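You operate a simulated robot arm through the tools that you are given. There is no shell and no other tool. Be economical: measure what you need, move in short steps, check, and stop when the job is done.

You run a simulated two-armed robot. Do the job below in one go: nothing can be reset, and whatever is moved stays where it is left.

## Task
Pick up the soft roll with one hand, pass it to the other hand and put it in the board carton. Set down upright: soft roll.
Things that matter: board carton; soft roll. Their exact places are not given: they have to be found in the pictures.

It is judged by the outcome, as a careful person would: the job done as asked, and still so three seconds after it is handed in. It fails if anything else is knocked over, pushed out of place, dropped, spilled or broken.

## Robot
Two 7-joint arms with two-finger parallel grippers on one trunk, on a base that drives. Base frame: it is fixed to the floor where the robot stands at the start and does not move with it; the origin is under the middle of the robot, x ahead of it, y to its left, z up. Lengths are in m, angles in rad, forces in N, time in s.
The left shoulder is at the start at [0.059, 0.144, 0.551], the right one opposite. With the tool pointing down near the work surface each hand reaches from about 0.1 to 0.7 m from the robot's upright axis, wherever it stands, measured 20 degrees to its own side. Places, roughly: board carton (33x22 cm) [-3.24, -2.3, 0.82]. Payload 1.57 kg a hand.
The TCP of each hand is the grasp point between the finger pads, 0.03 m short of the fingertips. In the tool frame z runs along the fingers and y along their closing line. The gripper opens to 0.11 m. The fingers are 0.024 m wide and 0.012 m thick; the gripper's body (0.048 by 0.112 m) begins 0.078 m behind the TCP.
Orientation is that of the tool frame in the base frame, as a unit quaternion [x, y, z, w]. With the fingers straight down and closing along the base's y, the tool's x points along the base's -x, its y along +y and its z along -z.

## Interface
- The arms move only by the tool servo_tool. It takes "left_motion", "right_motion" or both (then of equal length, played together; a hand with none holds still); each is a list of rows, each a list of 2 entries, a list of its own where there are three numbers: the shift along the base's x, y, z in m, then the turn, a rotation vector about the base's x, y, z in rad. In form: [[[dx, dy, dz], [wx, wy, wz]], ...]. A call has 1 to 8 rows; each row shifts and turns the commanded pose from where the row before left it. "left_fingers" and "right_fingers" are, for a hand that has rows, the opening, from 0 (shut) to 1 (fully open), set as the call begins (left out, the last holds). Each row takes 0.2 s and may step no farther than 0.05 m and 0.15 rad from the row before; otherwise, or with a gripper value out of range, the whole call is refused. Where a pose cannot be reached the arm comes as near as it can. A force on the tool above 40 N (or 10 N above the force at the start of the call, whichever is more), or a blocked arm, ends the call early, and 0.2 s more pass. Each finger travels about 0.045 m/s and halts on what it meets, pressing with about 22 N; the grip force reading is that of the motor and also rises with nothing between the fingers. The clock runs only during rows and for 0.2 s after the last one: add rows that do not move to give the fingers time. The reply holds the time, the measured pose of the TCP, the force on the tool along the base axes, the opening and the grip force, in the units named above and with some noise, with the torque about the TCP (base axes, N m) and any sound that the robot's microphone picked up, and new pictures: "pictures" is both (left out), scene, wrist or none (wrist: the cameras of the hands that moved).
- Cameras (640 x 400 px; columns grow to the right, rows downward): "scene" is now at [0.0317, 0.0141, 1.148]; the picture's right is [0.18, -0.98, 0.00], its down [-0.84, -0.16, -0.52] and it looks along [0.51, 0.09, -0.86] (base axes); focal length 249 px, centre (320, 200). "left" rides on the left gripper at [0.07, -0.016, -0.141] in its tool frame; the picture's right is [0.23, 0.97, 0.00], its down [-0.85, 0.20, -0.48] and it looks along [-0.47, 0.11, 0.88] (tool axes); focal length 222 px, centre (320, 200). "right" rides on the right gripper at [0.07, 0.016, -0.141] in its tool frame; the picture's right is [-0.23, 0.97, 0.00], its down [-0.85, -0.20, -0.48] and it looks along [-0.47, -0.11, 0.88] (tool axes); focal length 222 px, centre (320, 200).
- move_column(by): slides the trunk up (or, below 0, down) by that many m; the arms and the scene camera ride with it, the base frame stays. It gives what a move gives, with no picture.
- steer(legs): drives the robot by 1 to 6 legs, each [ahead, left, turn to the left] in m, m and rad, along the robot's own axes; the way and the turn of a leg run together, so that a leg with both is an arc; at most 1.5 m and 3.142 rad a leg. The arms and the cameras ride along, it lands a little off, and it stops where it bumps. It gives what a move gives, and a new picture of the scene camera.
- head_to(pan, tilt): turns the head with the scene camera to pan (to the left, within 1.501 rad either way) and tilt (down, from -0.506 to 1.204), counted from straight ahead of the robot. It gives what a move gives, and a new picture of the scene camera.
- locate(camera, pixels): for up to 12 pixels [column, row] of the newest picture of that camera ("zoom" is the newest enlarged one), the place [x, y, z] in the base frame of the surface seen there, good to about 0.002 m. The clock stands still meanwhile.
- close_up(camera, box): a new picture of the part [left, top, right, bottom] of that camera's present view, enlarged. The clock stands still meanwhile.
- close_job(): hands the job in; it is judged then, once.

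Work in short steps. Measure before you move; look again where a grasp or a placing could have gone wrong, and mend it. You have 80 turns and 260 pictures in all, those below and enlarged ones among them. Open the grippers and draw the arms clear of the work before you hand the job in, unless the task says otherwise; then end with one line.

The tools are called as a command line: name --argument value ..., lists and objects as JSON in quotes. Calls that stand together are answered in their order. servo_tool: Moves the arms, as the interface text tells. Its arguments: {"type":"object","properties":{"left_motion":{"type":"array","items":{"type":"array"}},"left_fingers":{"type":"number"},"right_motion":{"type":"array","items":{"type":"array"}},"right_fingers":{"type":"number"},"pictures":{"type":"string","enum":["both","scene","wrist","none"]}},"required":[]} The other tools are called the same way: move_column (by) slides the trunk up or down; steer (legs) drives the base; head_to (pan, tilt) turns the head that bears the scene camera; locate (camera, pixels) gives the place of the surface under pixels of a picture; close_up (camera, box) takes an enlarged picture of a part of a camera's view; close_job () hands the job in.

At the start:

```text
time: 0.0
left_position: [0.4265, 0.166, 0.4806]
left_orientation: [0.0, 1.0, 0.0, -0.001]
left_ft_force: [-0.9, 0.9, 0.2]
left_moment: [-0.04, 0.01, 0.03]
left_opening: 0.1104
left_grasp_force: 0.0
right_position: [0.44, -0.1373, 0.4224]
right_orientation: [0.0, 1.0, -0.002, 0.001]
right_ft_force: [0.8, -0.4, -0.5]
right_moment: [-0.03, 0.0, -0.03]
right_opening: 0.11
right_grasp_force: 0.0
trunk travel left (down, up): [-0.15, 0.44]
robot x, y, heading: [-0.0015, -0.002, 0.0]
head pan, tilt: [0.185, 1.031]
```

scene: 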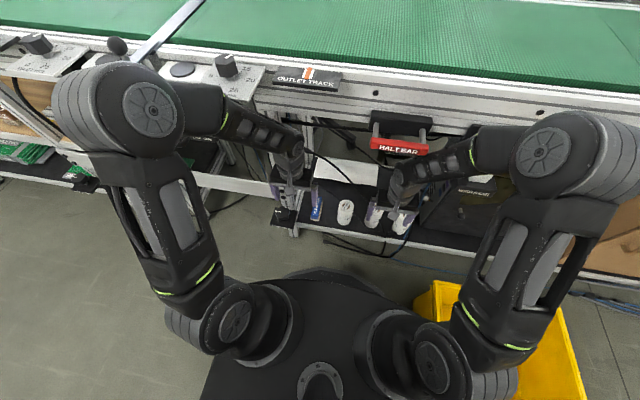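
right: 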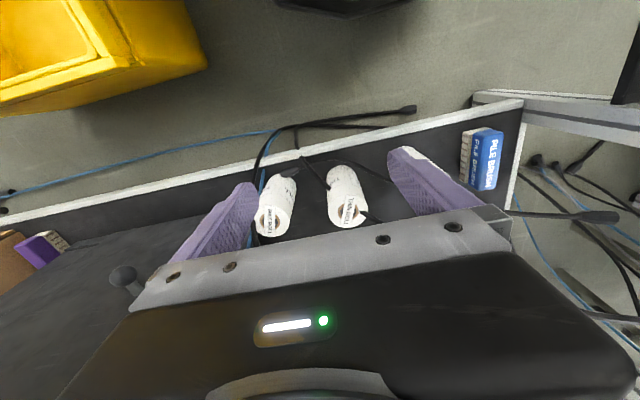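
left: 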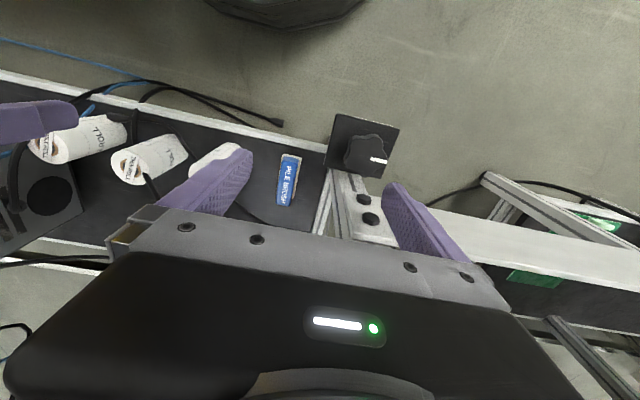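

The scene shows white rolls on a low shelf near (345,212), (374,215) and (403,222), with text on each. I'll enlarge the views to read the labels.

close_up --camera "scene" --box '[260, 150, 460, 275]'

close_up --camera "right" --box '[230, 120, 530, 260]'

close_up --camera "left" --box '[0, 90, 320, 240]'

```text
3.20 times, centred on (360, 212) of scene
```

zoom: 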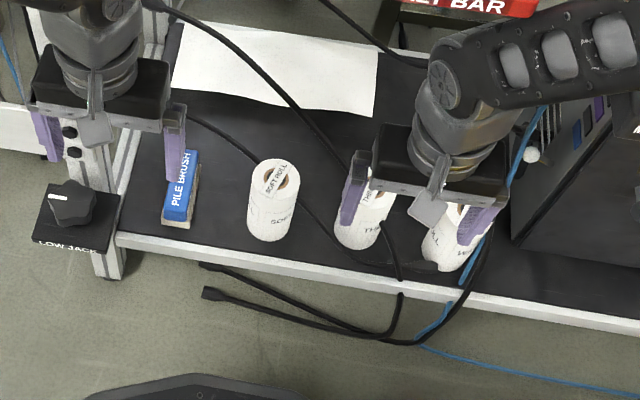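

```text
2.13 times, centred on (380, 190) of right
```

zoom: 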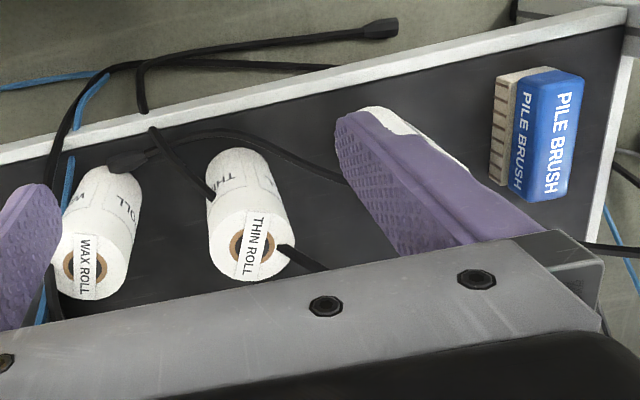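

```text
2.00 times, centred on (160, 165) of left
```

zoom: 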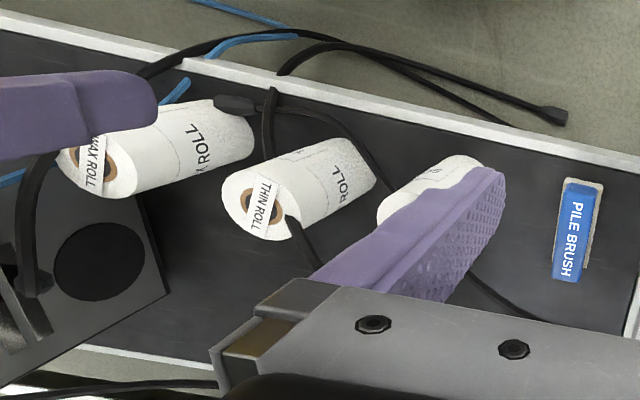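

The soft roll is the left one, at scene (345,210). I'll measure its top, its base, the shelf, the cables and the surfaces overhead.

locate --camera "scene" --pixels '[[342, 202], [338, 204], [353, 205], [345, 200], [346, 224], [330, 226], [362, 235], [353, 207], [330, 193], [345, 175], [376, 236], [310, 210]]'

close_up --camera "scene" --box '[315, 190, 379, 230]'

```text
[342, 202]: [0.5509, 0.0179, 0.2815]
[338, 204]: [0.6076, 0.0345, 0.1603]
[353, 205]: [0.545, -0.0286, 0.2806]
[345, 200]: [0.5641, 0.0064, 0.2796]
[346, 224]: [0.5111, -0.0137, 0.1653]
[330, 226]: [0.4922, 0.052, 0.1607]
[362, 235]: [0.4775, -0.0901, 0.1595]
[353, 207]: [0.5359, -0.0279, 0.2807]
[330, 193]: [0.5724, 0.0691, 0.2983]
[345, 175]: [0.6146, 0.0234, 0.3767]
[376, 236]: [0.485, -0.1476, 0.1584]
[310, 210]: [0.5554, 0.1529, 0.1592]
```

```text
10.00 times, centred on (347, 210) of scene
```

zoom: 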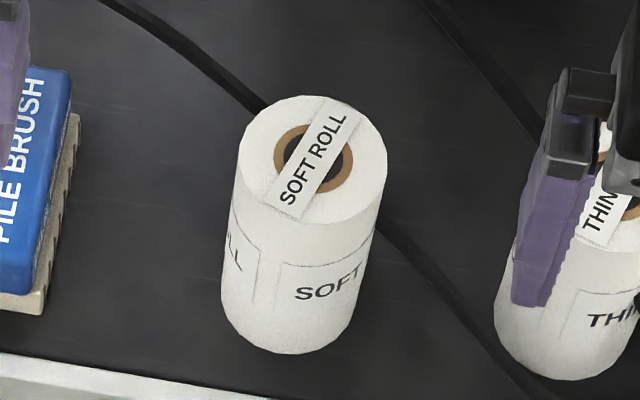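

The roll top is at z≈0.281 and the shelf at 0.159. I'll measure the rim of the roll and the cable next to it.

locate --camera "zoom" --pixels '[[312, 99], [243, 160], [382, 160], [305, 220], [130, 8], [200, 62], [250, 100], [385, 228], [430, 275], [490, 345], [480, 60], [290, 345]]'

locate --camera "scene" --pixels '[[305, 145], [320, 140], [335, 165], [360, 180], [385, 165], [400, 145], [320, 152], [350, 165], [375, 120], [320, 110], [420, 105], [290, 175]]'

```text
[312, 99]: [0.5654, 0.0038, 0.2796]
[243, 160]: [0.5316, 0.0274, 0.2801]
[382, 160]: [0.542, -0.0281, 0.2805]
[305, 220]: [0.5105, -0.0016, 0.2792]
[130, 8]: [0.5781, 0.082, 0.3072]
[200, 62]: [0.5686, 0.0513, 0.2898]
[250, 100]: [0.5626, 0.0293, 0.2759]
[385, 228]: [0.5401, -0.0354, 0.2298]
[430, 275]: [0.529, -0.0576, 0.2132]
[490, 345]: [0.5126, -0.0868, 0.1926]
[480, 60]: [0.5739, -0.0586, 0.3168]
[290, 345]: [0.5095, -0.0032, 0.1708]
```

```text
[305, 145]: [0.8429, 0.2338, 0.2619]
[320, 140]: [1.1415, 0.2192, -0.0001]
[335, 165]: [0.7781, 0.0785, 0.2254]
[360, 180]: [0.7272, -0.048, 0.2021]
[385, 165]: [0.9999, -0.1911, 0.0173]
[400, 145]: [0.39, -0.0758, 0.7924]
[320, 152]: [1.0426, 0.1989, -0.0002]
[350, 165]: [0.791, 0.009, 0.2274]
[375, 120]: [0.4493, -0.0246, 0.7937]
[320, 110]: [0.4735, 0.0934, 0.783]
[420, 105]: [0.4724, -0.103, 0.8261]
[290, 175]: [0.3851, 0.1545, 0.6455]
```

The soft roll is 0.056 m across, centred near (0.538, 0.0), and stands from z 0.159 to 0.281. I plan to have the left hand grip it low with tilted fingers, then the right hand take it from above. First I'll back up 0.1 m for room, then look at my own base and the shelf front.

steer --legs '[[-0.12, 0, 0]]'

```text
time: 1.2
left_position: [0.308, 0.1666, 0.4788]
left_orientation: [-0.001, 1.0, 0.0, -0.002]
left_ft_force: [0.8, -0.4, 0.7]
left_moment: [-0.02, 0.01, 0.01]
left_opening: 0.11
left_grasp_force: 0.0
right_position: [0.3207, -0.1358, 0.4217]
right_orientation: [-0.002, 1.0, 0.0, 0.0]
right_ft_force: [-0.1, -0.2, 0.3]
right_moment: [-0.02, -0.02, 0.02]
right_opening: 0.1099
right_grasp_force: 0.0
trunk travel left (down, up): [-0.15, 0.44]
robot x, y, heading: [-0.122, -0.0015, 0.0]
head pan, tilt: [0.185, 1.031]
```

scene: 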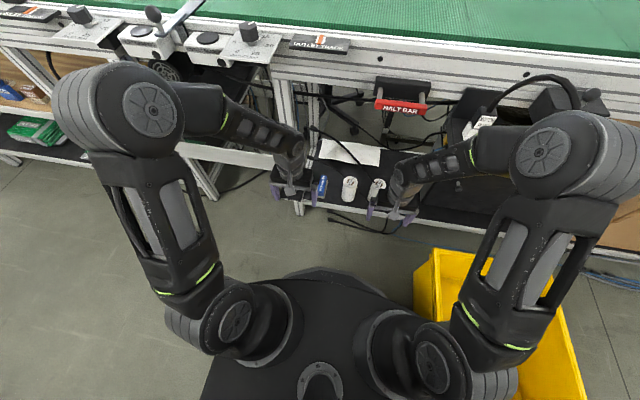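

The robot is back at x=-0.122. The yellow bin at (500,320) stays in the same pixels, so it may ride with me. I'll measure the base, the bin and the frame.

locate --camera "scene" --pixels '[[345, 275], [300, 290], [435, 260], [540, 300], [585, 395], [400, 225], [330, 210], [348, 182], [400, 106], [320, 70], [500, 220], [380, 187]]'

```text
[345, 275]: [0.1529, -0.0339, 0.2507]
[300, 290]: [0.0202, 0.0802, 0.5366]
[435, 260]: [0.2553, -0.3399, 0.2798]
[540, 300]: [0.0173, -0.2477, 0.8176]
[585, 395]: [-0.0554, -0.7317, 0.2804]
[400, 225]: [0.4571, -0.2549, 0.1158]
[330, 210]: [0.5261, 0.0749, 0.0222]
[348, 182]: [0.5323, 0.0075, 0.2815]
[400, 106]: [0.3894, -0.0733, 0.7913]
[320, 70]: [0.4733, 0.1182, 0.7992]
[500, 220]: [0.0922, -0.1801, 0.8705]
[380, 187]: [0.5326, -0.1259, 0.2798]
```

The base front is at x≈0.16, so there is room. I'll swing the right hand outward while the left hand tilts 65° forward and comes down in front of the roll, still above and short of the shelf.

servo_tool --left_motion '[[[0.01, -0.015, -0.02], [0, -0.141, 0]], [[0.01, -0.015, -0.02], [0, -0.141, 0]], [[0.01, -0.02, -0.02], [0, -0.141, 0]], [[0.01, -0.02, -0.02], [0, -0.141, 0]], [[0.01, -0.022, -0.02], [0, -0.141, 0]], [[0.01, -0.024, -0.02], [0, -0.141, 0]], [[0.01, -0.025, -0.02], [0, -0.141, 0]], [[0.01, -0.025, -0.02], [0, -0.141, 0]]]' --right_motion '[[[0, -0.02, 0.01], [0, 0, 0]], [[0, -0.02, 0.01], [0, 0, 0]], [[0, -0.02, 0.01], [0, 0, 0]], [[0, -0.02, 0.01], [0, 0, 0]], [[0, -0.02, 0.01], [0, 0, 0]], [[0, -0.02, 0.01], [0, 0, 0]], [[0, -0.02, 0.01], [0, 0, 0]], [[0, -0.01, 0.01], [0, 0, 0]]]'

```text
time: 3.0
left_position: [0.3877, -0.0003, 0.318]
left_orientation: [0.0, 0.846, 0.0, 0.532]
left_ft_force: [-0.9, -0.1, 0.5]
left_moment: [0.0, -0.02, 0.01]
left_opening: 0.11
left_grasp_force: 0.2
right_position: [0.3222, -0.2853, 0.5012]
right_orientation: [-0.002, 1.0, 0.0, 0.0]
right_ft_force: [-0.6, -0.1, 0.3]
right_moment: [0.02, 0.0, 0.04]
right_opening: 0.1101
right_grasp_force: 0.1
trunk travel left (down, up): [-0.15, 0.44]
robot x, y, heading: [-0.1184, -0.001, 0.005]
head pan, tilt: [0.185, 1.031]
```

scene: 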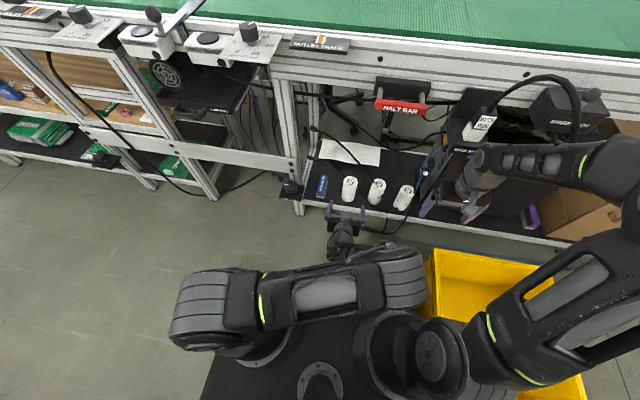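
right: 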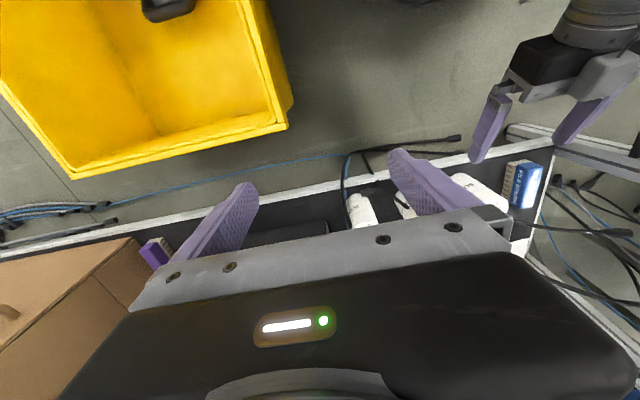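
left: 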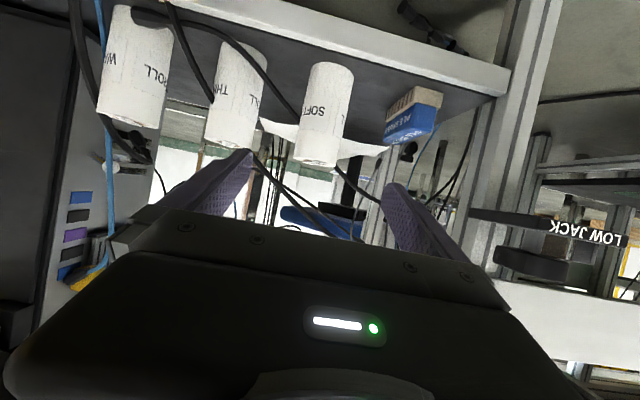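

The left hand is tilted as wanted at (0.388, 0, 0.318), with the soft roll centred between its fingers at left-view (322,115). I'll lower it to z≈0.20 and then go forward, narrowing the opening to 0.85.

servo_tool --left_motion '[[[0.005, 0, -0.039], [0, 0, 0]], [[0.005, 0, -0.039], [0, 0, 0]], [[0.005, 0, -0.04], [0, 0, 0]], [[0.03, 0, 0], [0, 0, 0]], [[0.03, 0, 0], [0, 0, 0]]]' --left_fingers 0.85

```text
time: 4.2
left_position: [0.4618, -0.0005, 0.2017]
left_orientation: [-0.001, 0.847, 0.0, 0.532]
left_ft_force: [-0.9, -0.1, 0.6]
left_moment: [0.02, 0.0, 0.01]
left_opening: 0.0937
left_grasp_force: 0.0
right_position: [0.3218, -0.285, 0.5017]
right_orientation: [-0.002, 1.0, -0.001, 0.0]
right_ft_force: [0.0, 0.3, -0.2]
right_moment: [-0.02, -0.02, 0.03]
right_opening: 0.1098
right_grasp_force: 0.0
trunk travel left (down, up): [-0.15, 0.44]
robot x, y, heading: [-0.1203, -0.003, 0.006]
head pan, tilt: [0.185, 1.031]
```

scene: 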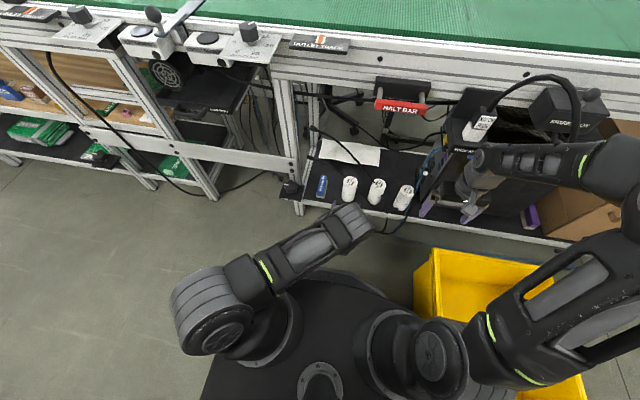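
left: 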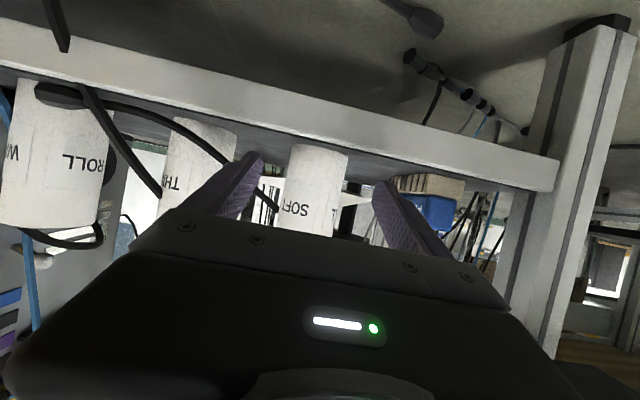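

The roll is centred between the fingers, at (315,185) between (235,185) and (395,185), with clearance on both sides. I'll advance 0.076 m to the roll's axis.

servo_tool --left_motion '[[[0.025, 0, 0], [0, 0, 0]], [[0.025, 0, 0], [0, 0, 0]], [[0.025, 0, 0], [0, 0, 0]]]'

```text
time: 5.0
left_position: [0.5374, 0.002, 0.2009]
left_orientation: [-0.001, 0.847, -0.001, 0.532]
left_ft_force: [0.2, 0.2, 0.3]
left_moment: [-0.01, -0.02, -0.04]
left_opening: 0.0935
left_grasp_force: 0.1
right_position: [0.3221, -0.2854, 0.5013]
right_orientation: [-0.001, 1.0, 0.0, 0.0]
right_ft_force: [-0.2, 0.6, 0.0]
right_moment: [0.01, 0.03, 0.0]
right_opening: 0.11
right_grasp_force: 0.1
trunk travel left (down, up): [-0.15, 0.44]
robot x, y, heading: [-0.1218, 0.0017, 0.005]
head pan, tilt: [0.185, 1.031]
```

scene: 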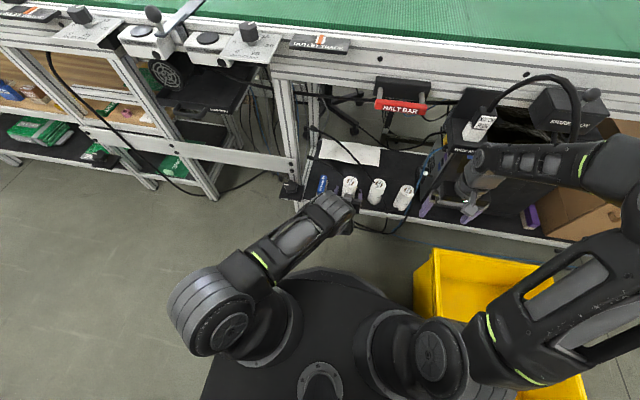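
left: 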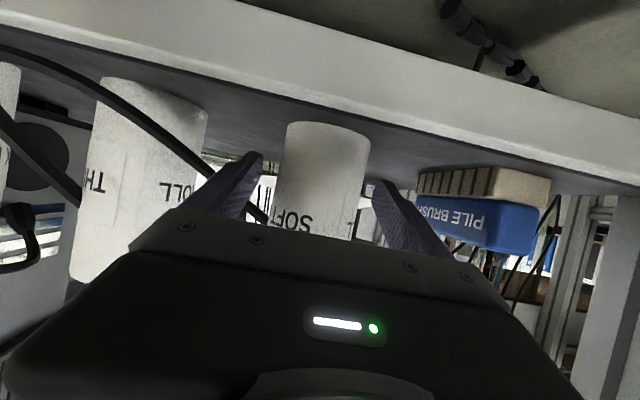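

The fingers straddle the roll with no contact. I'll close gently to 0.46 (about 0.051 m), since the roll may be soft.

servo_tool --left_motion '[[[0, 0, 0], [0, 0, 0]], [[0, 0, 0], [0, 0, 0]], [[0, 0, 0], [0, 0, 0]], [[0, 0, 0], [0, 0, 0]]]' --left_fingers 0.46 --pictures "wrist"

```text
time: 6.0
left_position: [0.5382, 0.0007, 0.2006]
left_orientation: [-0.001, 0.847, -0.001, 0.532]
left_ft_force: [0.7, -1.3, -1.0]
left_moment: [0.05, -0.03, -0.01]
left_opening: 0.0596
left_grasp_force: 22.2
right_position: [0.322, -0.286, 0.5006]
right_orientation: [-0.001, 1.0, 0.0, 0.0]
right_ft_force: [0.2, 0.6, 0.8]
right_moment: [-0.01, -0.01, -0.05]
right_opening: 0.1102
right_grasp_force: 0.0
trunk travel left (down, up): [-0.15, 0.44]
robot x, y, heading: [-0.1177, 0.0003, 0.008]
head pan, tilt: [0.185, 1.031]
```

left: 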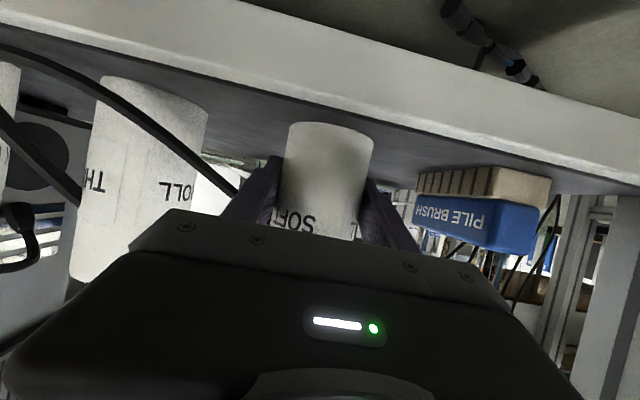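

The fingers stopped at 0.0596 m with a 22 N grip, so the roll is held firmly. I'll lift it 0.06 m, taking care not to tip it.

servo_tool --left_motion '[[[0, 0, 0.015], [0, 0, 0]], [[0, 0, 0.02], [0, 0, 0]], [[0, 0, 0.025], [0, 0, 0]]]'

```text
time: 6.8
left_position: [0.5368, 0.0001, 0.2623]
left_orientation: [-0.001, 0.847, -0.001, 0.532]
left_ft_force: [0.6, 0.4, -2.6]
left_moment: [0.02, -0.02, -0.02]
left_opening: 0.0592
left_grasp_force: 22.1
right_position: [0.3222, -0.2866, 0.5008]
right_orientation: [-0.002, 1.0, 0.001, 0.0]
right_ft_force: [-0.3, -0.7, -0.5]
right_moment: [0.01, 0.0, 0.01]
right_opening: 0.1102
right_grasp_force: 0.1
trunk travel left (down, up): [-0.15, 0.44]
robot x, y, heading: [-0.119, -0.0032, 0.004]
head pan, tilt: [0.185, 1.031]
```

scene: 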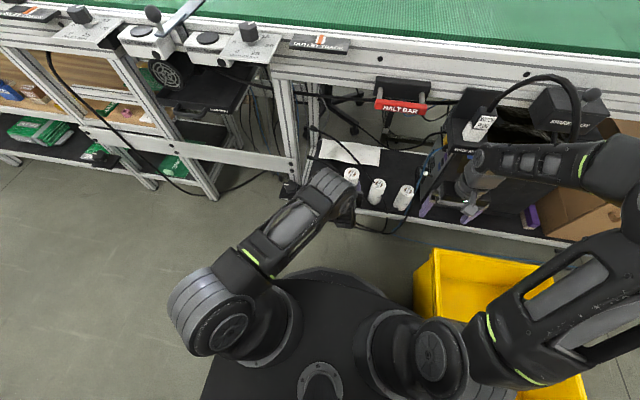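
left: 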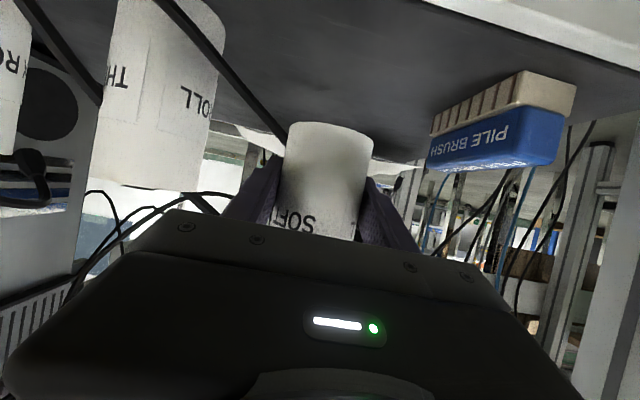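

The roll is lifted with about 2.6 N of load. I'll back straight out from the shelf by 0.35 m so the handover happens in free space.

steer --legs '[[-0.35, 0, 0]]'

```text
time: 9.1
left_position: [0.193, -0.0008, 0.2618]
left_orientation: [-0.002, 0.847, 0.0, 0.532]
left_ft_force: [-0.1, -0.6, -3.8]
left_moment: [0.0, 0.0, 0.02]
left_opening: 0.0595
left_grasp_force: 21.9
right_position: [-0.0232, -0.2871, 0.5002]
right_orientation: [-0.004, 1.0, 0.0, 0.0]
right_ft_force: [-0.5, 0.6, -0.2]
right_moment: [-0.01, 0.02, 0.03]
right_opening: 0.1102
right_grasp_force: 0.1
trunk travel left (down, up): [-0.15, 0.44]
robot x, y, heading: [-0.4657, -0.0014, 0.007]
head pan, tilt: [0.185, 1.031]
```

scene: 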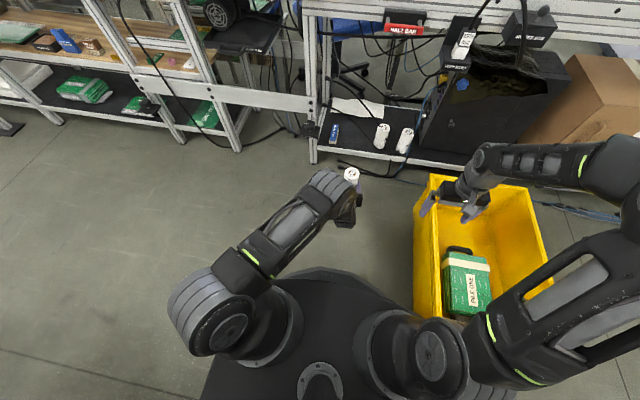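

The robot backed out cleanly; the bin at (480,250) is standing on the floor. I'll raise the left hand with the roll by 0.19 m and draw it in slightly.

servo_tool --left_motion '[[[-0.01, 0.005, 0.038], [0, 0, 0]], [[-0.015, 0.005, 0.038], [0, 0, 0]], [[-0.015, 0.005, 0.038], [0, 0, 0]], [[-0.015, 0.005, 0.038], [0, 0, 0]], [[-0.015, 0.005, 0.038], [0, 0, 0]]]'

```text
time: 10.3
left_position: [0.1232, 0.0252, 0.4527]
left_orientation: [-0.002, 0.847, 0.0, 0.532]
left_ft_force: [0.5, 0.7, -3.1]
left_moment: [-0.02, 0.01, 0.02]
left_opening: 0.0594
left_grasp_force: 21.7
right_position: [-0.0234, -0.2867, 0.5014]
right_orientation: [-0.003, 1.0, 0.0, 0.0]
right_ft_force: [-0.7, 0.0, -0.1]
right_moment: [-0.03, 0.03, -0.01]
right_opening: 0.1102
right_grasp_force: 0.0
trunk travel left (down, up): [-0.15, 0.44]
robot x, y, heading: [-0.4638, -0.0067, 0.006]
head pan, tilt: [0.185, 1.031]
```

scene: 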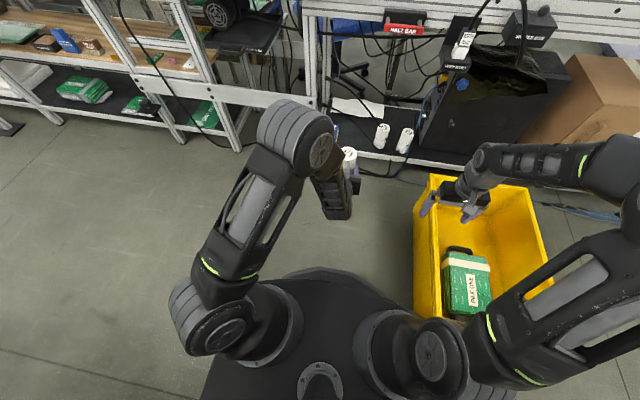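
left: 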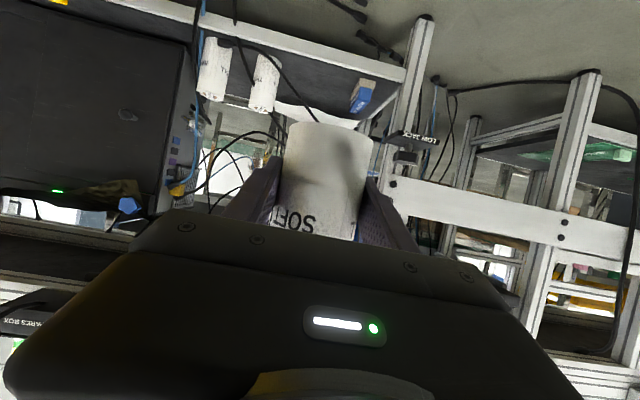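

I'll measure the roll's top and how close the left elbow and forearm sit to it, before the right hand comes down.

close_up --camera "scene" --box '[270, 100, 430, 230]'

locate --camera "scene" --pixels '[[347, 150], [354, 151], [350, 148], [350, 157], [328, 150], [320, 165], [335, 205], [350, 210], [320, 120], [355, 185], [467, 190], [430, 205]]'

```text
3.08 times, centred on (350, 165) of scene
```

zoom: 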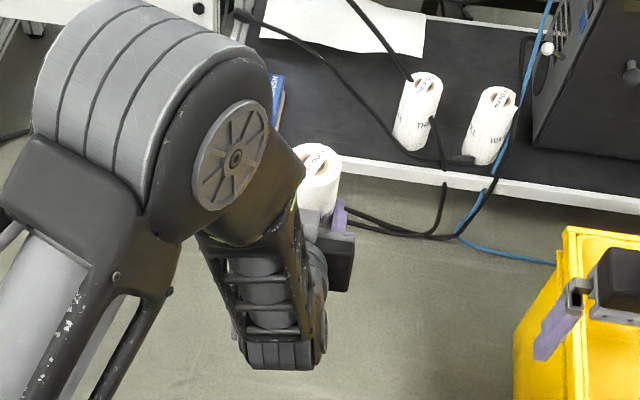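

```text
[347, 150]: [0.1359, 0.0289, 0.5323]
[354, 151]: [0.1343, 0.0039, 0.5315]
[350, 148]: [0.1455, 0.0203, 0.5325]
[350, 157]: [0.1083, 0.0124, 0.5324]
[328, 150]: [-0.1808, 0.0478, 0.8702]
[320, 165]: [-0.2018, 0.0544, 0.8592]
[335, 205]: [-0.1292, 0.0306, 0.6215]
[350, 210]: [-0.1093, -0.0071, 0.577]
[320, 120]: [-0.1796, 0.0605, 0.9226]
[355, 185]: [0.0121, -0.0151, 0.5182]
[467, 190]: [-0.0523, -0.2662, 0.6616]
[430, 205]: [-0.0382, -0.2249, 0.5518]
```

The roll top is at z 0.5325 and the left wrist and forearm stay at x≤-0.1, so coming in from above is clear. I'll raise the right hand and bring it over toward the roll.

servo_tool --right_motion '[[[0.015, 0.02, 0.04], [0, 0, 0]], [[0.015, 0.02, 0.04], [0, 0, 0]], [[0.015, 0.02, 0.04], [0, 0, 0]], [[0.018, 0.038, 0], [0, 0, 0]], [[0.018, 0.038, 0], [0, 0, 0]], [[0.018, 0.038, 0], [0, 0, 0]], [[0.018, 0.038, 0], [0, 0, 0]]]'

```text
time: 11.9
left_position: [0.123, 0.0251, 0.452]
left_orientation: [-0.002, 0.846, 0.0, 0.533]
left_ft_force: [-0.2, -0.7, -2.7]
left_moment: [0.0, 0.01, 0.03]
left_opening: 0.0588
left_grasp_force: 22.2
right_position: [0.0935, -0.0732, 0.6198]
right_orientation: [-0.002, 1.0, 0.0, -0.001]
right_ft_force: [-0.6, -0.2, -0.2]
right_moment: [0.01, 0.0, -0.02]
right_opening: 0.11
right_grasp_force: 0.1
trunk travel left (down, up): [-0.15, 0.44]
robot x, y, heading: [-0.4644, -0.0009, 0.002]
head pan, tilt: [0.185, 1.031]
```

scene: 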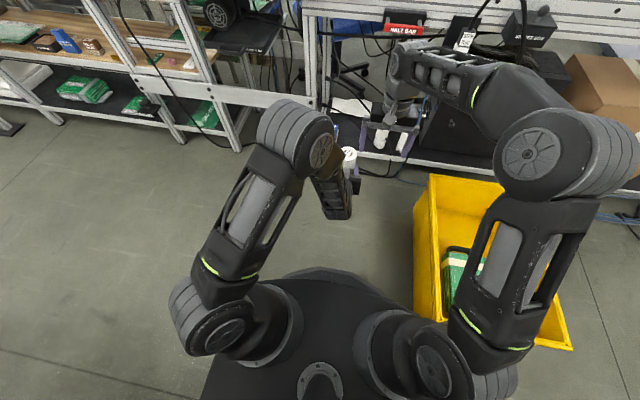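
right: 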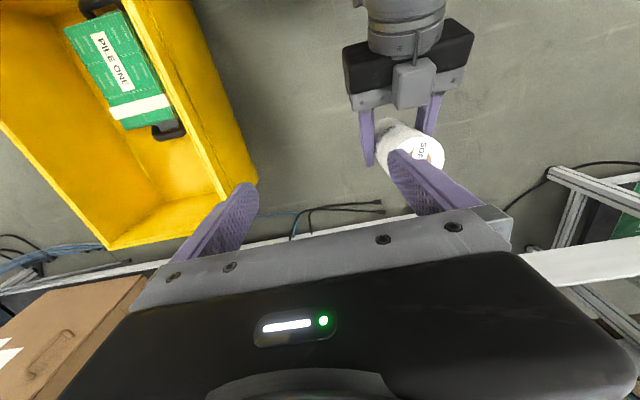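

The right camera sees the roll top at (425,150). I'll measure its rim for an exact alignment.

locate --camera "right" --pixels '[[441, 152], [424, 133], [432, 168], [412, 148], [436, 140], [420, 152], [405, 148]]'

close_up --camera "right" --box '[340, 90, 500, 190]'

```text
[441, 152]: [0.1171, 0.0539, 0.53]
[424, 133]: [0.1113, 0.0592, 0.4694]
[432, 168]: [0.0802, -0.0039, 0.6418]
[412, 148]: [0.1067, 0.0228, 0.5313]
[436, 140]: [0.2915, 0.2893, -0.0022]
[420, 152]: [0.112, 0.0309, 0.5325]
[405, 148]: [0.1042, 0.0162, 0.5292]
```

```text
4.00 times, centred on (420, 140) of right
```

zoom: 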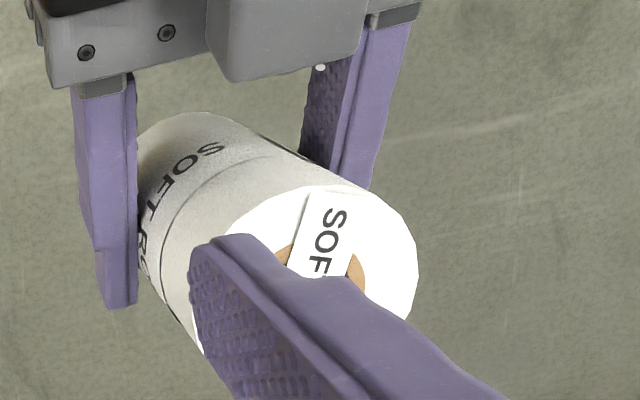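

The roll centre works out at about (0.125, 0.026). I'll move over it, then look before going down.

servo_tool --right_motion '[[[0.0105, 0.033, 0], [0, 0, 0]], [[0.0105, 0.033, 0], [0, 0, 0]], [[0.0105, 0.033, 0], [0, 0, 0]]]'

```text
time: 12.7
left_position: [0.1241, 0.0249, 0.453]
left_orientation: [-0.001, 0.847, 0.0, 0.532]
left_ft_force: [0.0, 0.5, -2.5]
left_moment: [-0.02, 0.01, 0.01]
left_opening: 0.0592
left_grasp_force: 21.8
right_position: [0.1258, 0.0241, 0.6196]
right_orientation: [-0.003, 1.0, 0.0, 0.0]
right_ft_force: [0.3, 0.7, 1.2]
right_moment: [0.02, -0.01, -0.02]
right_opening: 0.1101
right_grasp_force: 0.2
trunk travel left (down, up): [-0.15, 0.44]
robot x, y, heading: [-0.4632, -0.0035, 0.006]
head pan, tilt: [0.185, 1.031]
```

scene: 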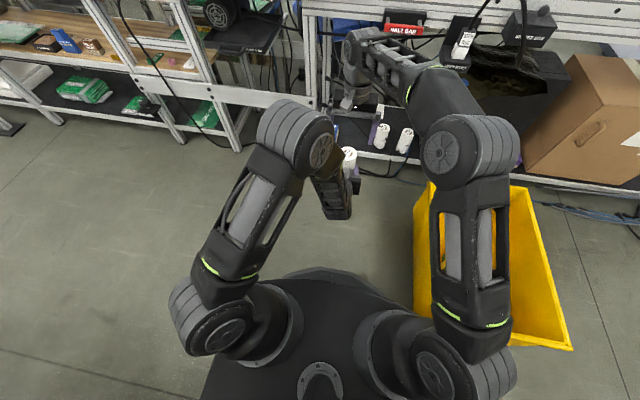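
right: 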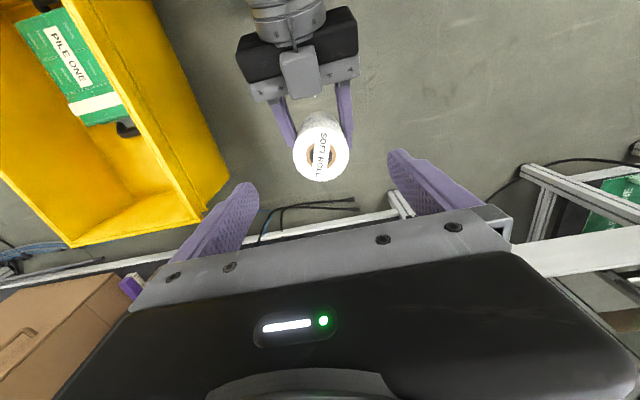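

The roll sits between the fingers at (321,150). I'll verify the rim.

locate --camera "right" --pixels '[[296, 155], [347, 155], [322, 179], [322, 135], [323, 157]]'

```text
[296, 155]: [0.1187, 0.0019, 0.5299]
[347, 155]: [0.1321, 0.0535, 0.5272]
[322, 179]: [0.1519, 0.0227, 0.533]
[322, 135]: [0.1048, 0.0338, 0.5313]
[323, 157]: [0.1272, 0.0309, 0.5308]
```

The roll centre is about (0.126, 0.0275). I'll shift +0.003 in y and go down to z 0.52, leaving my fingertips about 1 cm above the left fingers.

servo_tool --right_motion '[[[0, 0.003, -0.035], [0, 0, 0]], [[0, 0, -0.035], [0, 0, 0]], [[0, 0, -0.03], [0, 0, 0]]]'

```text
time: 13.5
left_position: [0.1241, 0.0259, 0.4519]
left_orientation: [-0.002, 0.847, 0.001, 0.532]
left_ft_force: [0.2, -0.2, -2.0]
left_moment: [-0.02, 0.01, 0.01]
left_opening: 0.0592
left_grasp_force: 21.9
right_position: [0.1262, 0.0289, 0.5204]
right_orientation: [-0.003, 1.0, 0.0, 0.0]
right_ft_force: [0.1, -0.3, -1.4]
right_moment: [-0.03, -0.01, -0.02]
right_opening: 0.11
right_grasp_force: 0.1
trunk travel left (down, up): [-0.15, 0.44]
robot x, y, heading: [-0.4646, -0.0023, 0.009]
head pan, tilt: [0.185, 1.031]
```

scene: 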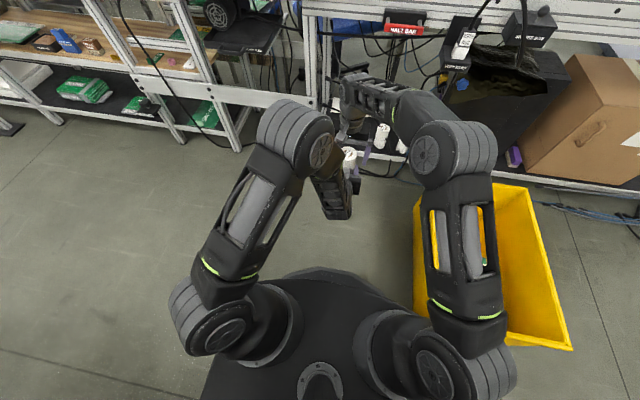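
right: 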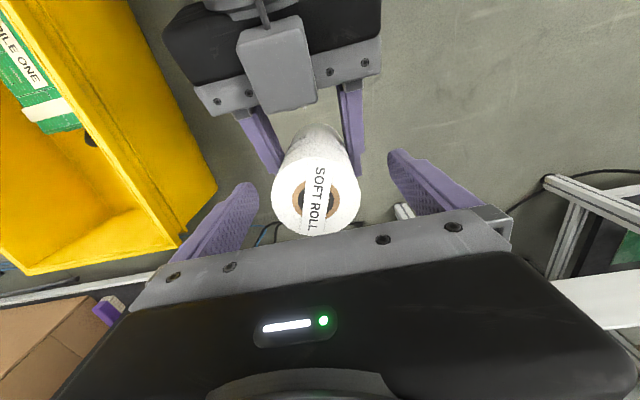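

The roll is centred between the right fingers and the left hand is clear of the right gripper. I'll close the right hand, and the left keeps its hold for now.

servo_tool --right_motion '[[[0, 0, 0], [0, 0, 0]], [[0, 0, 0], [0, 0, 0]], [[0, 0, 0], [0, 0, 0]], [[0, 0, 0], [0, 0, 0]], [[0, 0, 0], [0, 0, 0]]]' --right_fingers 0.46 --pictures "wrist"

```text
time: 14.7
left_position: [0.1231, 0.0272, 0.4516]
left_orientation: [-0.003, 0.847, 0.001, 0.532]
left_ft_force: [-0.6, 9.4, -1.2]
left_moment: [-0.66, 0.0, 0.04]
left_opening: 0.0593
left_grasp_force: 21.7
right_position: [0.127, 0.0259, 0.5205]
right_orientation: [-0.003, 1.0, -0.001, 0.0]
right_ft_force: [0.4, -8.5, -0.5]
right_moment: [-0.04, -0.05, -0.02]
right_opening: 0.0592
right_grasp_force: 22.3
trunk travel left (down, up): [-0.15, 0.44]
robot x, y, heading: [-0.4649, -0.0032, 0.013]
head pan, tilt: [0.185, 1.031]
```

right: 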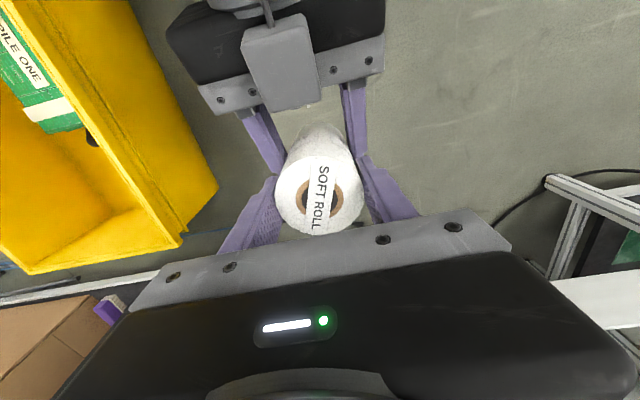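

The right hand grips at 22 N with a small side bias of about 9 N. I'll ease it by -0.002 m in y and open the left hand.

servo_tool --right_motion '[[[0, -0.001, 0], [0, 0, 0]], [[0, -0.001, 0], [0, 0, 0]]]' --pictures "none"

servo_tool --left_motion '[[[0, 0, 0], [0, 0, 0]], [[0, 0, 0], [0, 0, 0]], [[0, 0, 0], [0, 0, 0]], [[0, 0, 0], [0, 0, 0]]]' --left_fingers 1.0 --pictures "wrist"

```text
time: 15.3
left_position: [0.1245, 0.0252, 0.4532]
left_orientation: [-0.002, 0.847, 0.0, 0.532]
left_ft_force: [-4.7, 6.8, 0.6]
left_moment: [0.21, -0.26, 0.29]
left_opening: 0.0593
left_grasp_force: 22.1
right_position: [0.1262, 0.0251, 0.5193]
right_orientation: [-0.003, 1.0, 0.0, 0.0]
right_ft_force: [4.0, -7.4, -0.1]
right_moment: [-0.65, -0.07, -0.27]
right_opening: 0.0594
right_grasp_force: 22.0
trunk travel left (down, up): [-0.15, 0.44]
robot x, y, heading: [-0.4653, -0.0031, 0.008]
head pan, tilt: [0.185, 1.031]
```

```text
time: 16.3
left_position: [0.1231, 0.0265, 0.4517]
left_orientation: [-0.003, 0.846, 0.0, 0.533]
left_ft_force: [-0.2, -0.1, -1.0]
left_moment: [-0.02, 0.01, 0.0]
left_opening: 0.11
left_grasp_force: 0.1
right_position: [0.1266, 0.0259, 0.5196]
right_orientation: [-0.004, 1.0, -0.001, 0.0]
right_ft_force: [-0.7, 0.9, -0.2]
right_moment: [0.0, 0.02, 0.01]
right_opening: 0.0594
right_grasp_force: 22.3
trunk travel left (down, up): [-0.15, 0.44]
robot x, y, heading: [-0.466, -0.003, 0.009]
head pan, tilt: [0.185, 1.031]
```

left: 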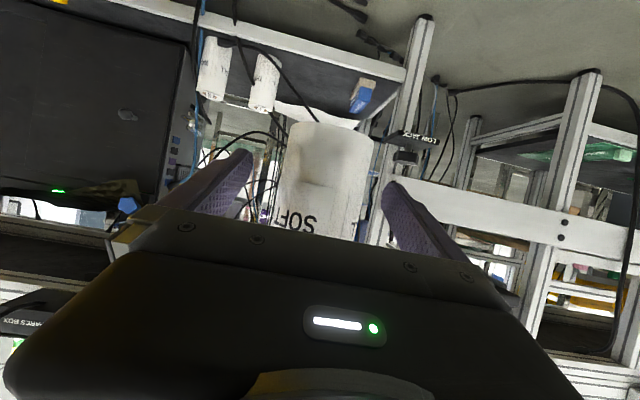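

The left hand is fully released and the roll hangs in the right hand. I'll draw the left hand back out along -x and slightly down, then off to the left.

servo_tool --left_motion '[[[-0.03, 0, -0.005], [0, 0, 0]], [[-0.035, 0, -0.01], [0, 0, 0]], [[-0.035, 0, -0.01], [0, 0, 0]], [[-0.01, 0.04, -0.01], [0, 0, 0]], [[0, 0.045, 0], [0, 0, 0]], [[0, 0.045, 0], [0, 0, 0]], [[0, 0.045, 0], [0, 0, 0]]]'

```text
time: 17.9
left_position: [0.0127, 0.1998, 0.4185]
left_orientation: [-0.002, 0.847, 0.0, 0.532]
left_ft_force: [0.2, 0.1, 0.4]
left_moment: [-0.01, -0.02, -0.05]
left_opening: 0.1099
left_grasp_force: 0.0
right_position: [0.1256, 0.0254, 0.5197]
right_orientation: [-0.002, 1.0, 0.0, 0.0]
right_ft_force: [-0.2, 0.2, 0.4]
right_moment: [0.04, 0.0, 0.0]
right_opening: 0.0594
right_grasp_force: 22.0
trunk travel left (down, up): [-0.15, 0.44]
robot x, y, heading: [-0.4708, -0.0026, 0.005]
head pan, tilt: [0.185, 1.031]
```

scene: 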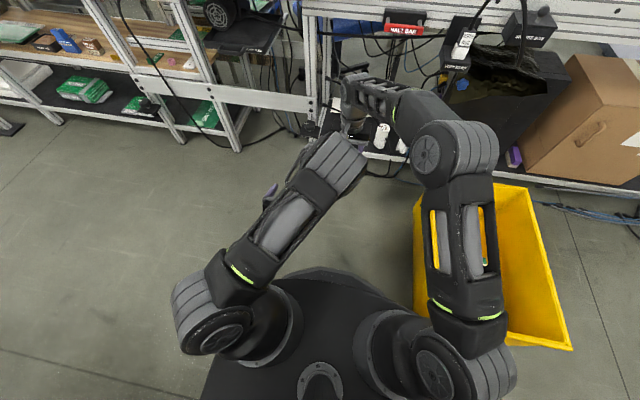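
left: 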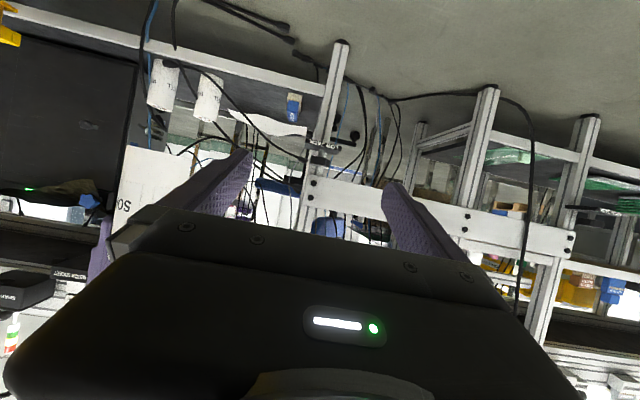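

I'll verify the roll is in the right hand, then look toward the carton, which is behind me to the right.

close_up --camera "right" --box '[160, 60, 480, 260]'

head_to --pan -1.5 --tilt 0.4

```text
2.00 times, centred on (320, 160) of right
```

zoom: 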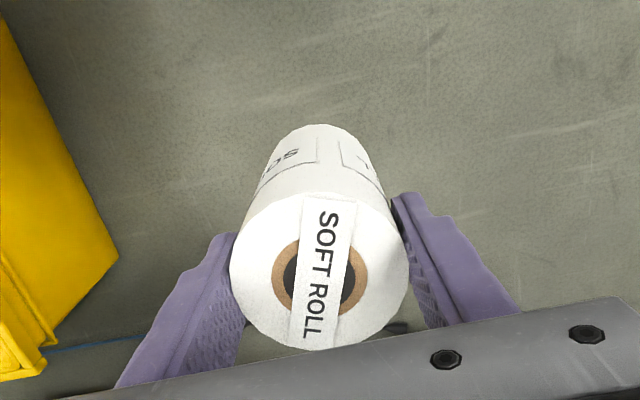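

```text
time: 19.6
left_position: [0.0121, 0.1994, 0.4178]
left_orientation: [-0.001, 0.847, -0.001, 0.532]
left_ft_force: [0.0, 0.5, -0.6]
left_moment: [-0.02, 0.0, 0.0]
left_opening: 0.11
left_grasp_force: 0.0
right_position: [0.1265, 0.0255, 0.5205]
right_orientation: [-0.003, 1.0, 0.0, 0.0]
right_ft_force: [-0.1, -0.2, 0.1]
right_moment: [-0.01, -0.01, 0.02]
right_opening: 0.0592
right_grasp_force: 21.5
trunk travel left (down, up): [-0.15, 0.44]
robot x, y, heading: [-0.4681, 0.0011, 0.007]
head pan, tilt: [-1.499, 0.4]
```

scene: 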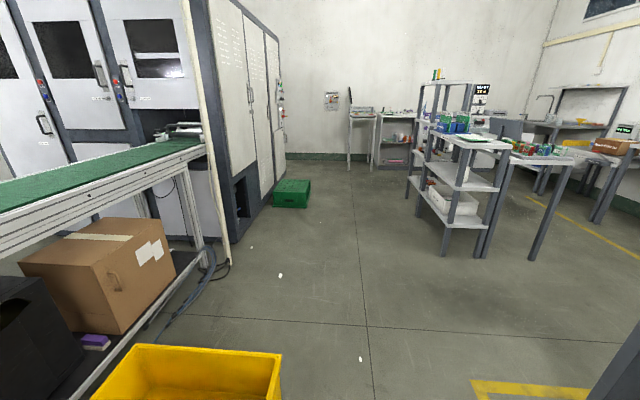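

The roll is held square in the right hand. Before turning, I need to know where the yellow bin is relative to my base, so I'll look down to that side.

head_to --pan -1.3 --tilt 1.0

```text
time: 20.6
left_position: [0.0114, 0.1986, 0.4172]
left_orientation: [-0.002, 0.846, 0.0, 0.532]
left_ft_force: [-0.6, -0.5, 0.4]
left_moment: [-0.01, -0.03, 0.0]
left_opening: 0.1098
left_grasp_force: 0.0
right_position: [0.1264, 0.0256, 0.521]
right_orientation: [-0.003, 1.0, 0.0, 0.001]
right_ft_force: [-0.6, 0.2, -0.1]
right_moment: [-0.01, -0.01, 0.01]
right_opening: 0.0595
right_grasp_force: 21.7
trunk travel left (down, up): [-0.15, 0.44]
robot x, y, heading: [-0.461, -0.0018, 0.002]
head pan, tilt: [-1.3, 1.0]
```

scene: 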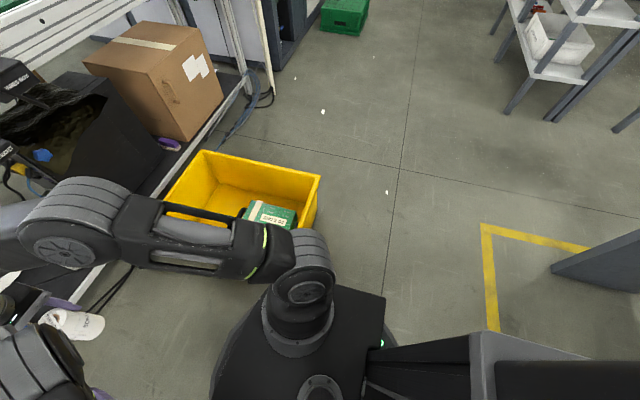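

locate --camera "scene" --pixels '[[201, 152], [319, 175], [310, 228], [383, 297], [235, 345], [490, 225], [495, 325], [640, 240], [555, 270], [475, 340], [590, 245], [640, 280]]'

```text
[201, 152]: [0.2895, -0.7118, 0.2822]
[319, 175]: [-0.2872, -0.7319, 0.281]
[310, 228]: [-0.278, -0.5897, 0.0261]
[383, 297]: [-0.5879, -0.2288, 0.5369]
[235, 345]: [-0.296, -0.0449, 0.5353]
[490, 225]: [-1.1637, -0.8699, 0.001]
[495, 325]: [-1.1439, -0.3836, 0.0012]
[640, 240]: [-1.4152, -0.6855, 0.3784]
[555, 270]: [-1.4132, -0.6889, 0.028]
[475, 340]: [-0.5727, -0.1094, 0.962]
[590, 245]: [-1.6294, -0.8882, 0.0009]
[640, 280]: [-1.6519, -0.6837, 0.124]
```

The bin's near corner is only about 0.38 m from my axis. I'll strafe left 0.25 m first, then turn right about 1.5 rad with the hands above bin height.

steer --legs '[[0, 0.25, 0], [0, 0, -1.5]]'

head_to --pan -0.9 --tilt 0.45

```text
time: 26.1
left_position: [-0.233, -0.2172, 0.4183]
left_orientation: [0.577, 0.62, -0.364, 0.388]
left_ft_force: [-0.5, -0.2, -1.0]
left_moment: [-0.01, -0.02, 0.01]
left_opening: 0.1098
left_grasp_force: 0.0
right_position: [-0.3985, -0.3427, 0.5204]
right_orientation: [0.682, 0.732, 0.001, 0.0]
right_ft_force: [-0.4, 0.3, 0.4]
right_moment: [0.0, 0.02, 0.02]
right_opening: 0.0595
right_grasp_force: 22.2
trunk travel left (down, up): [-0.15, 0.44]
robot x, y, heading: [-0.4689, 0.2438, -1.491]
head pan, tilt: [-1.3, 1.0]
```

scene: 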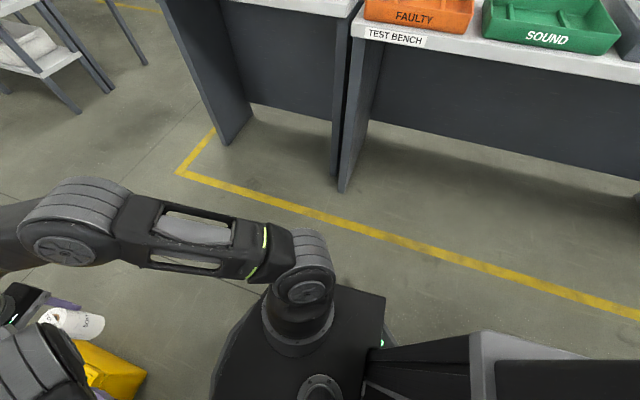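

```text
time: 27.1
left_position: [-0.2329, -0.2173, 0.4192]
left_orientation: [0.577, 0.62, -0.363, 0.389]
left_ft_force: [-0.8, 0.2, -0.9]
left_moment: [-0.02, -0.04, -0.03]
left_opening: 0.1099
left_grasp_force: 0.1
right_position: [-0.3984, -0.3436, 0.5206]
right_orientation: [0.681, 0.732, 0.0, 0.0]
right_ft_force: [0.7, -0.1, 0.5]
right_moment: [-0.01, 0.01, -0.01]
right_opening: 0.0596
right_grasp_force: 22.0
trunk travel left (down, up): [-0.15, 0.44]
robot x, y, heading: [-0.466, 0.2454, -1.495]
head pan, tilt: [-0.901, 0.45]
```

scene: 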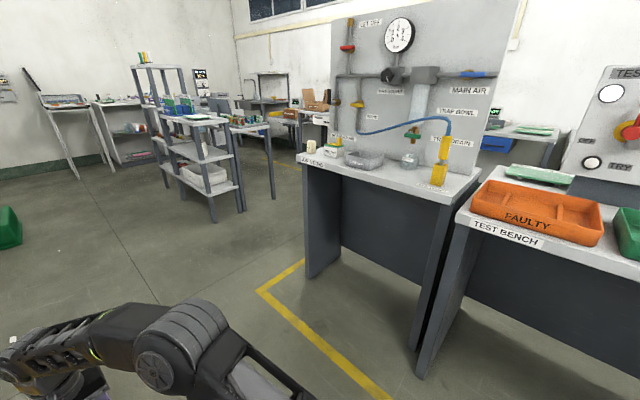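

The carton should lie straight along this view. A brown box shows at (318,100), so I'll enlarge it and measure the benches.

close_up --camera "scene" --box '[190, 60, 350, 160]'

locate --camera "scene" --pixels '[[318, 98], [308, 272], [303, 165], [410, 350], [270, 195], [240, 208], [213, 220], [314, 118], [285, 122], [440, 205], [455, 220], [280, 250]]'

```text
4.00 times, centred on (270, 110) of scene
```

zoom: 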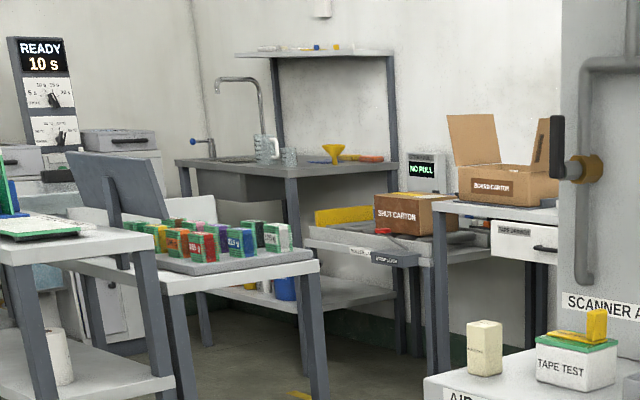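

```text
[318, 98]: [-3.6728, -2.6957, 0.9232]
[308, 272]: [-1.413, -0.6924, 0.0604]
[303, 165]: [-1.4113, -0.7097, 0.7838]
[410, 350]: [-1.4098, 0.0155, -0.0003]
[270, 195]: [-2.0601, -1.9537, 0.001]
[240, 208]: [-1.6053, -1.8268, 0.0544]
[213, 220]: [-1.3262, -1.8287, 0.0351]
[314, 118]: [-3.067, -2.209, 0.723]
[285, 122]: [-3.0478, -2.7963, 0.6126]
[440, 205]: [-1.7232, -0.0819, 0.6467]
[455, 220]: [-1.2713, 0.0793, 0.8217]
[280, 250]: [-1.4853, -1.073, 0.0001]
```

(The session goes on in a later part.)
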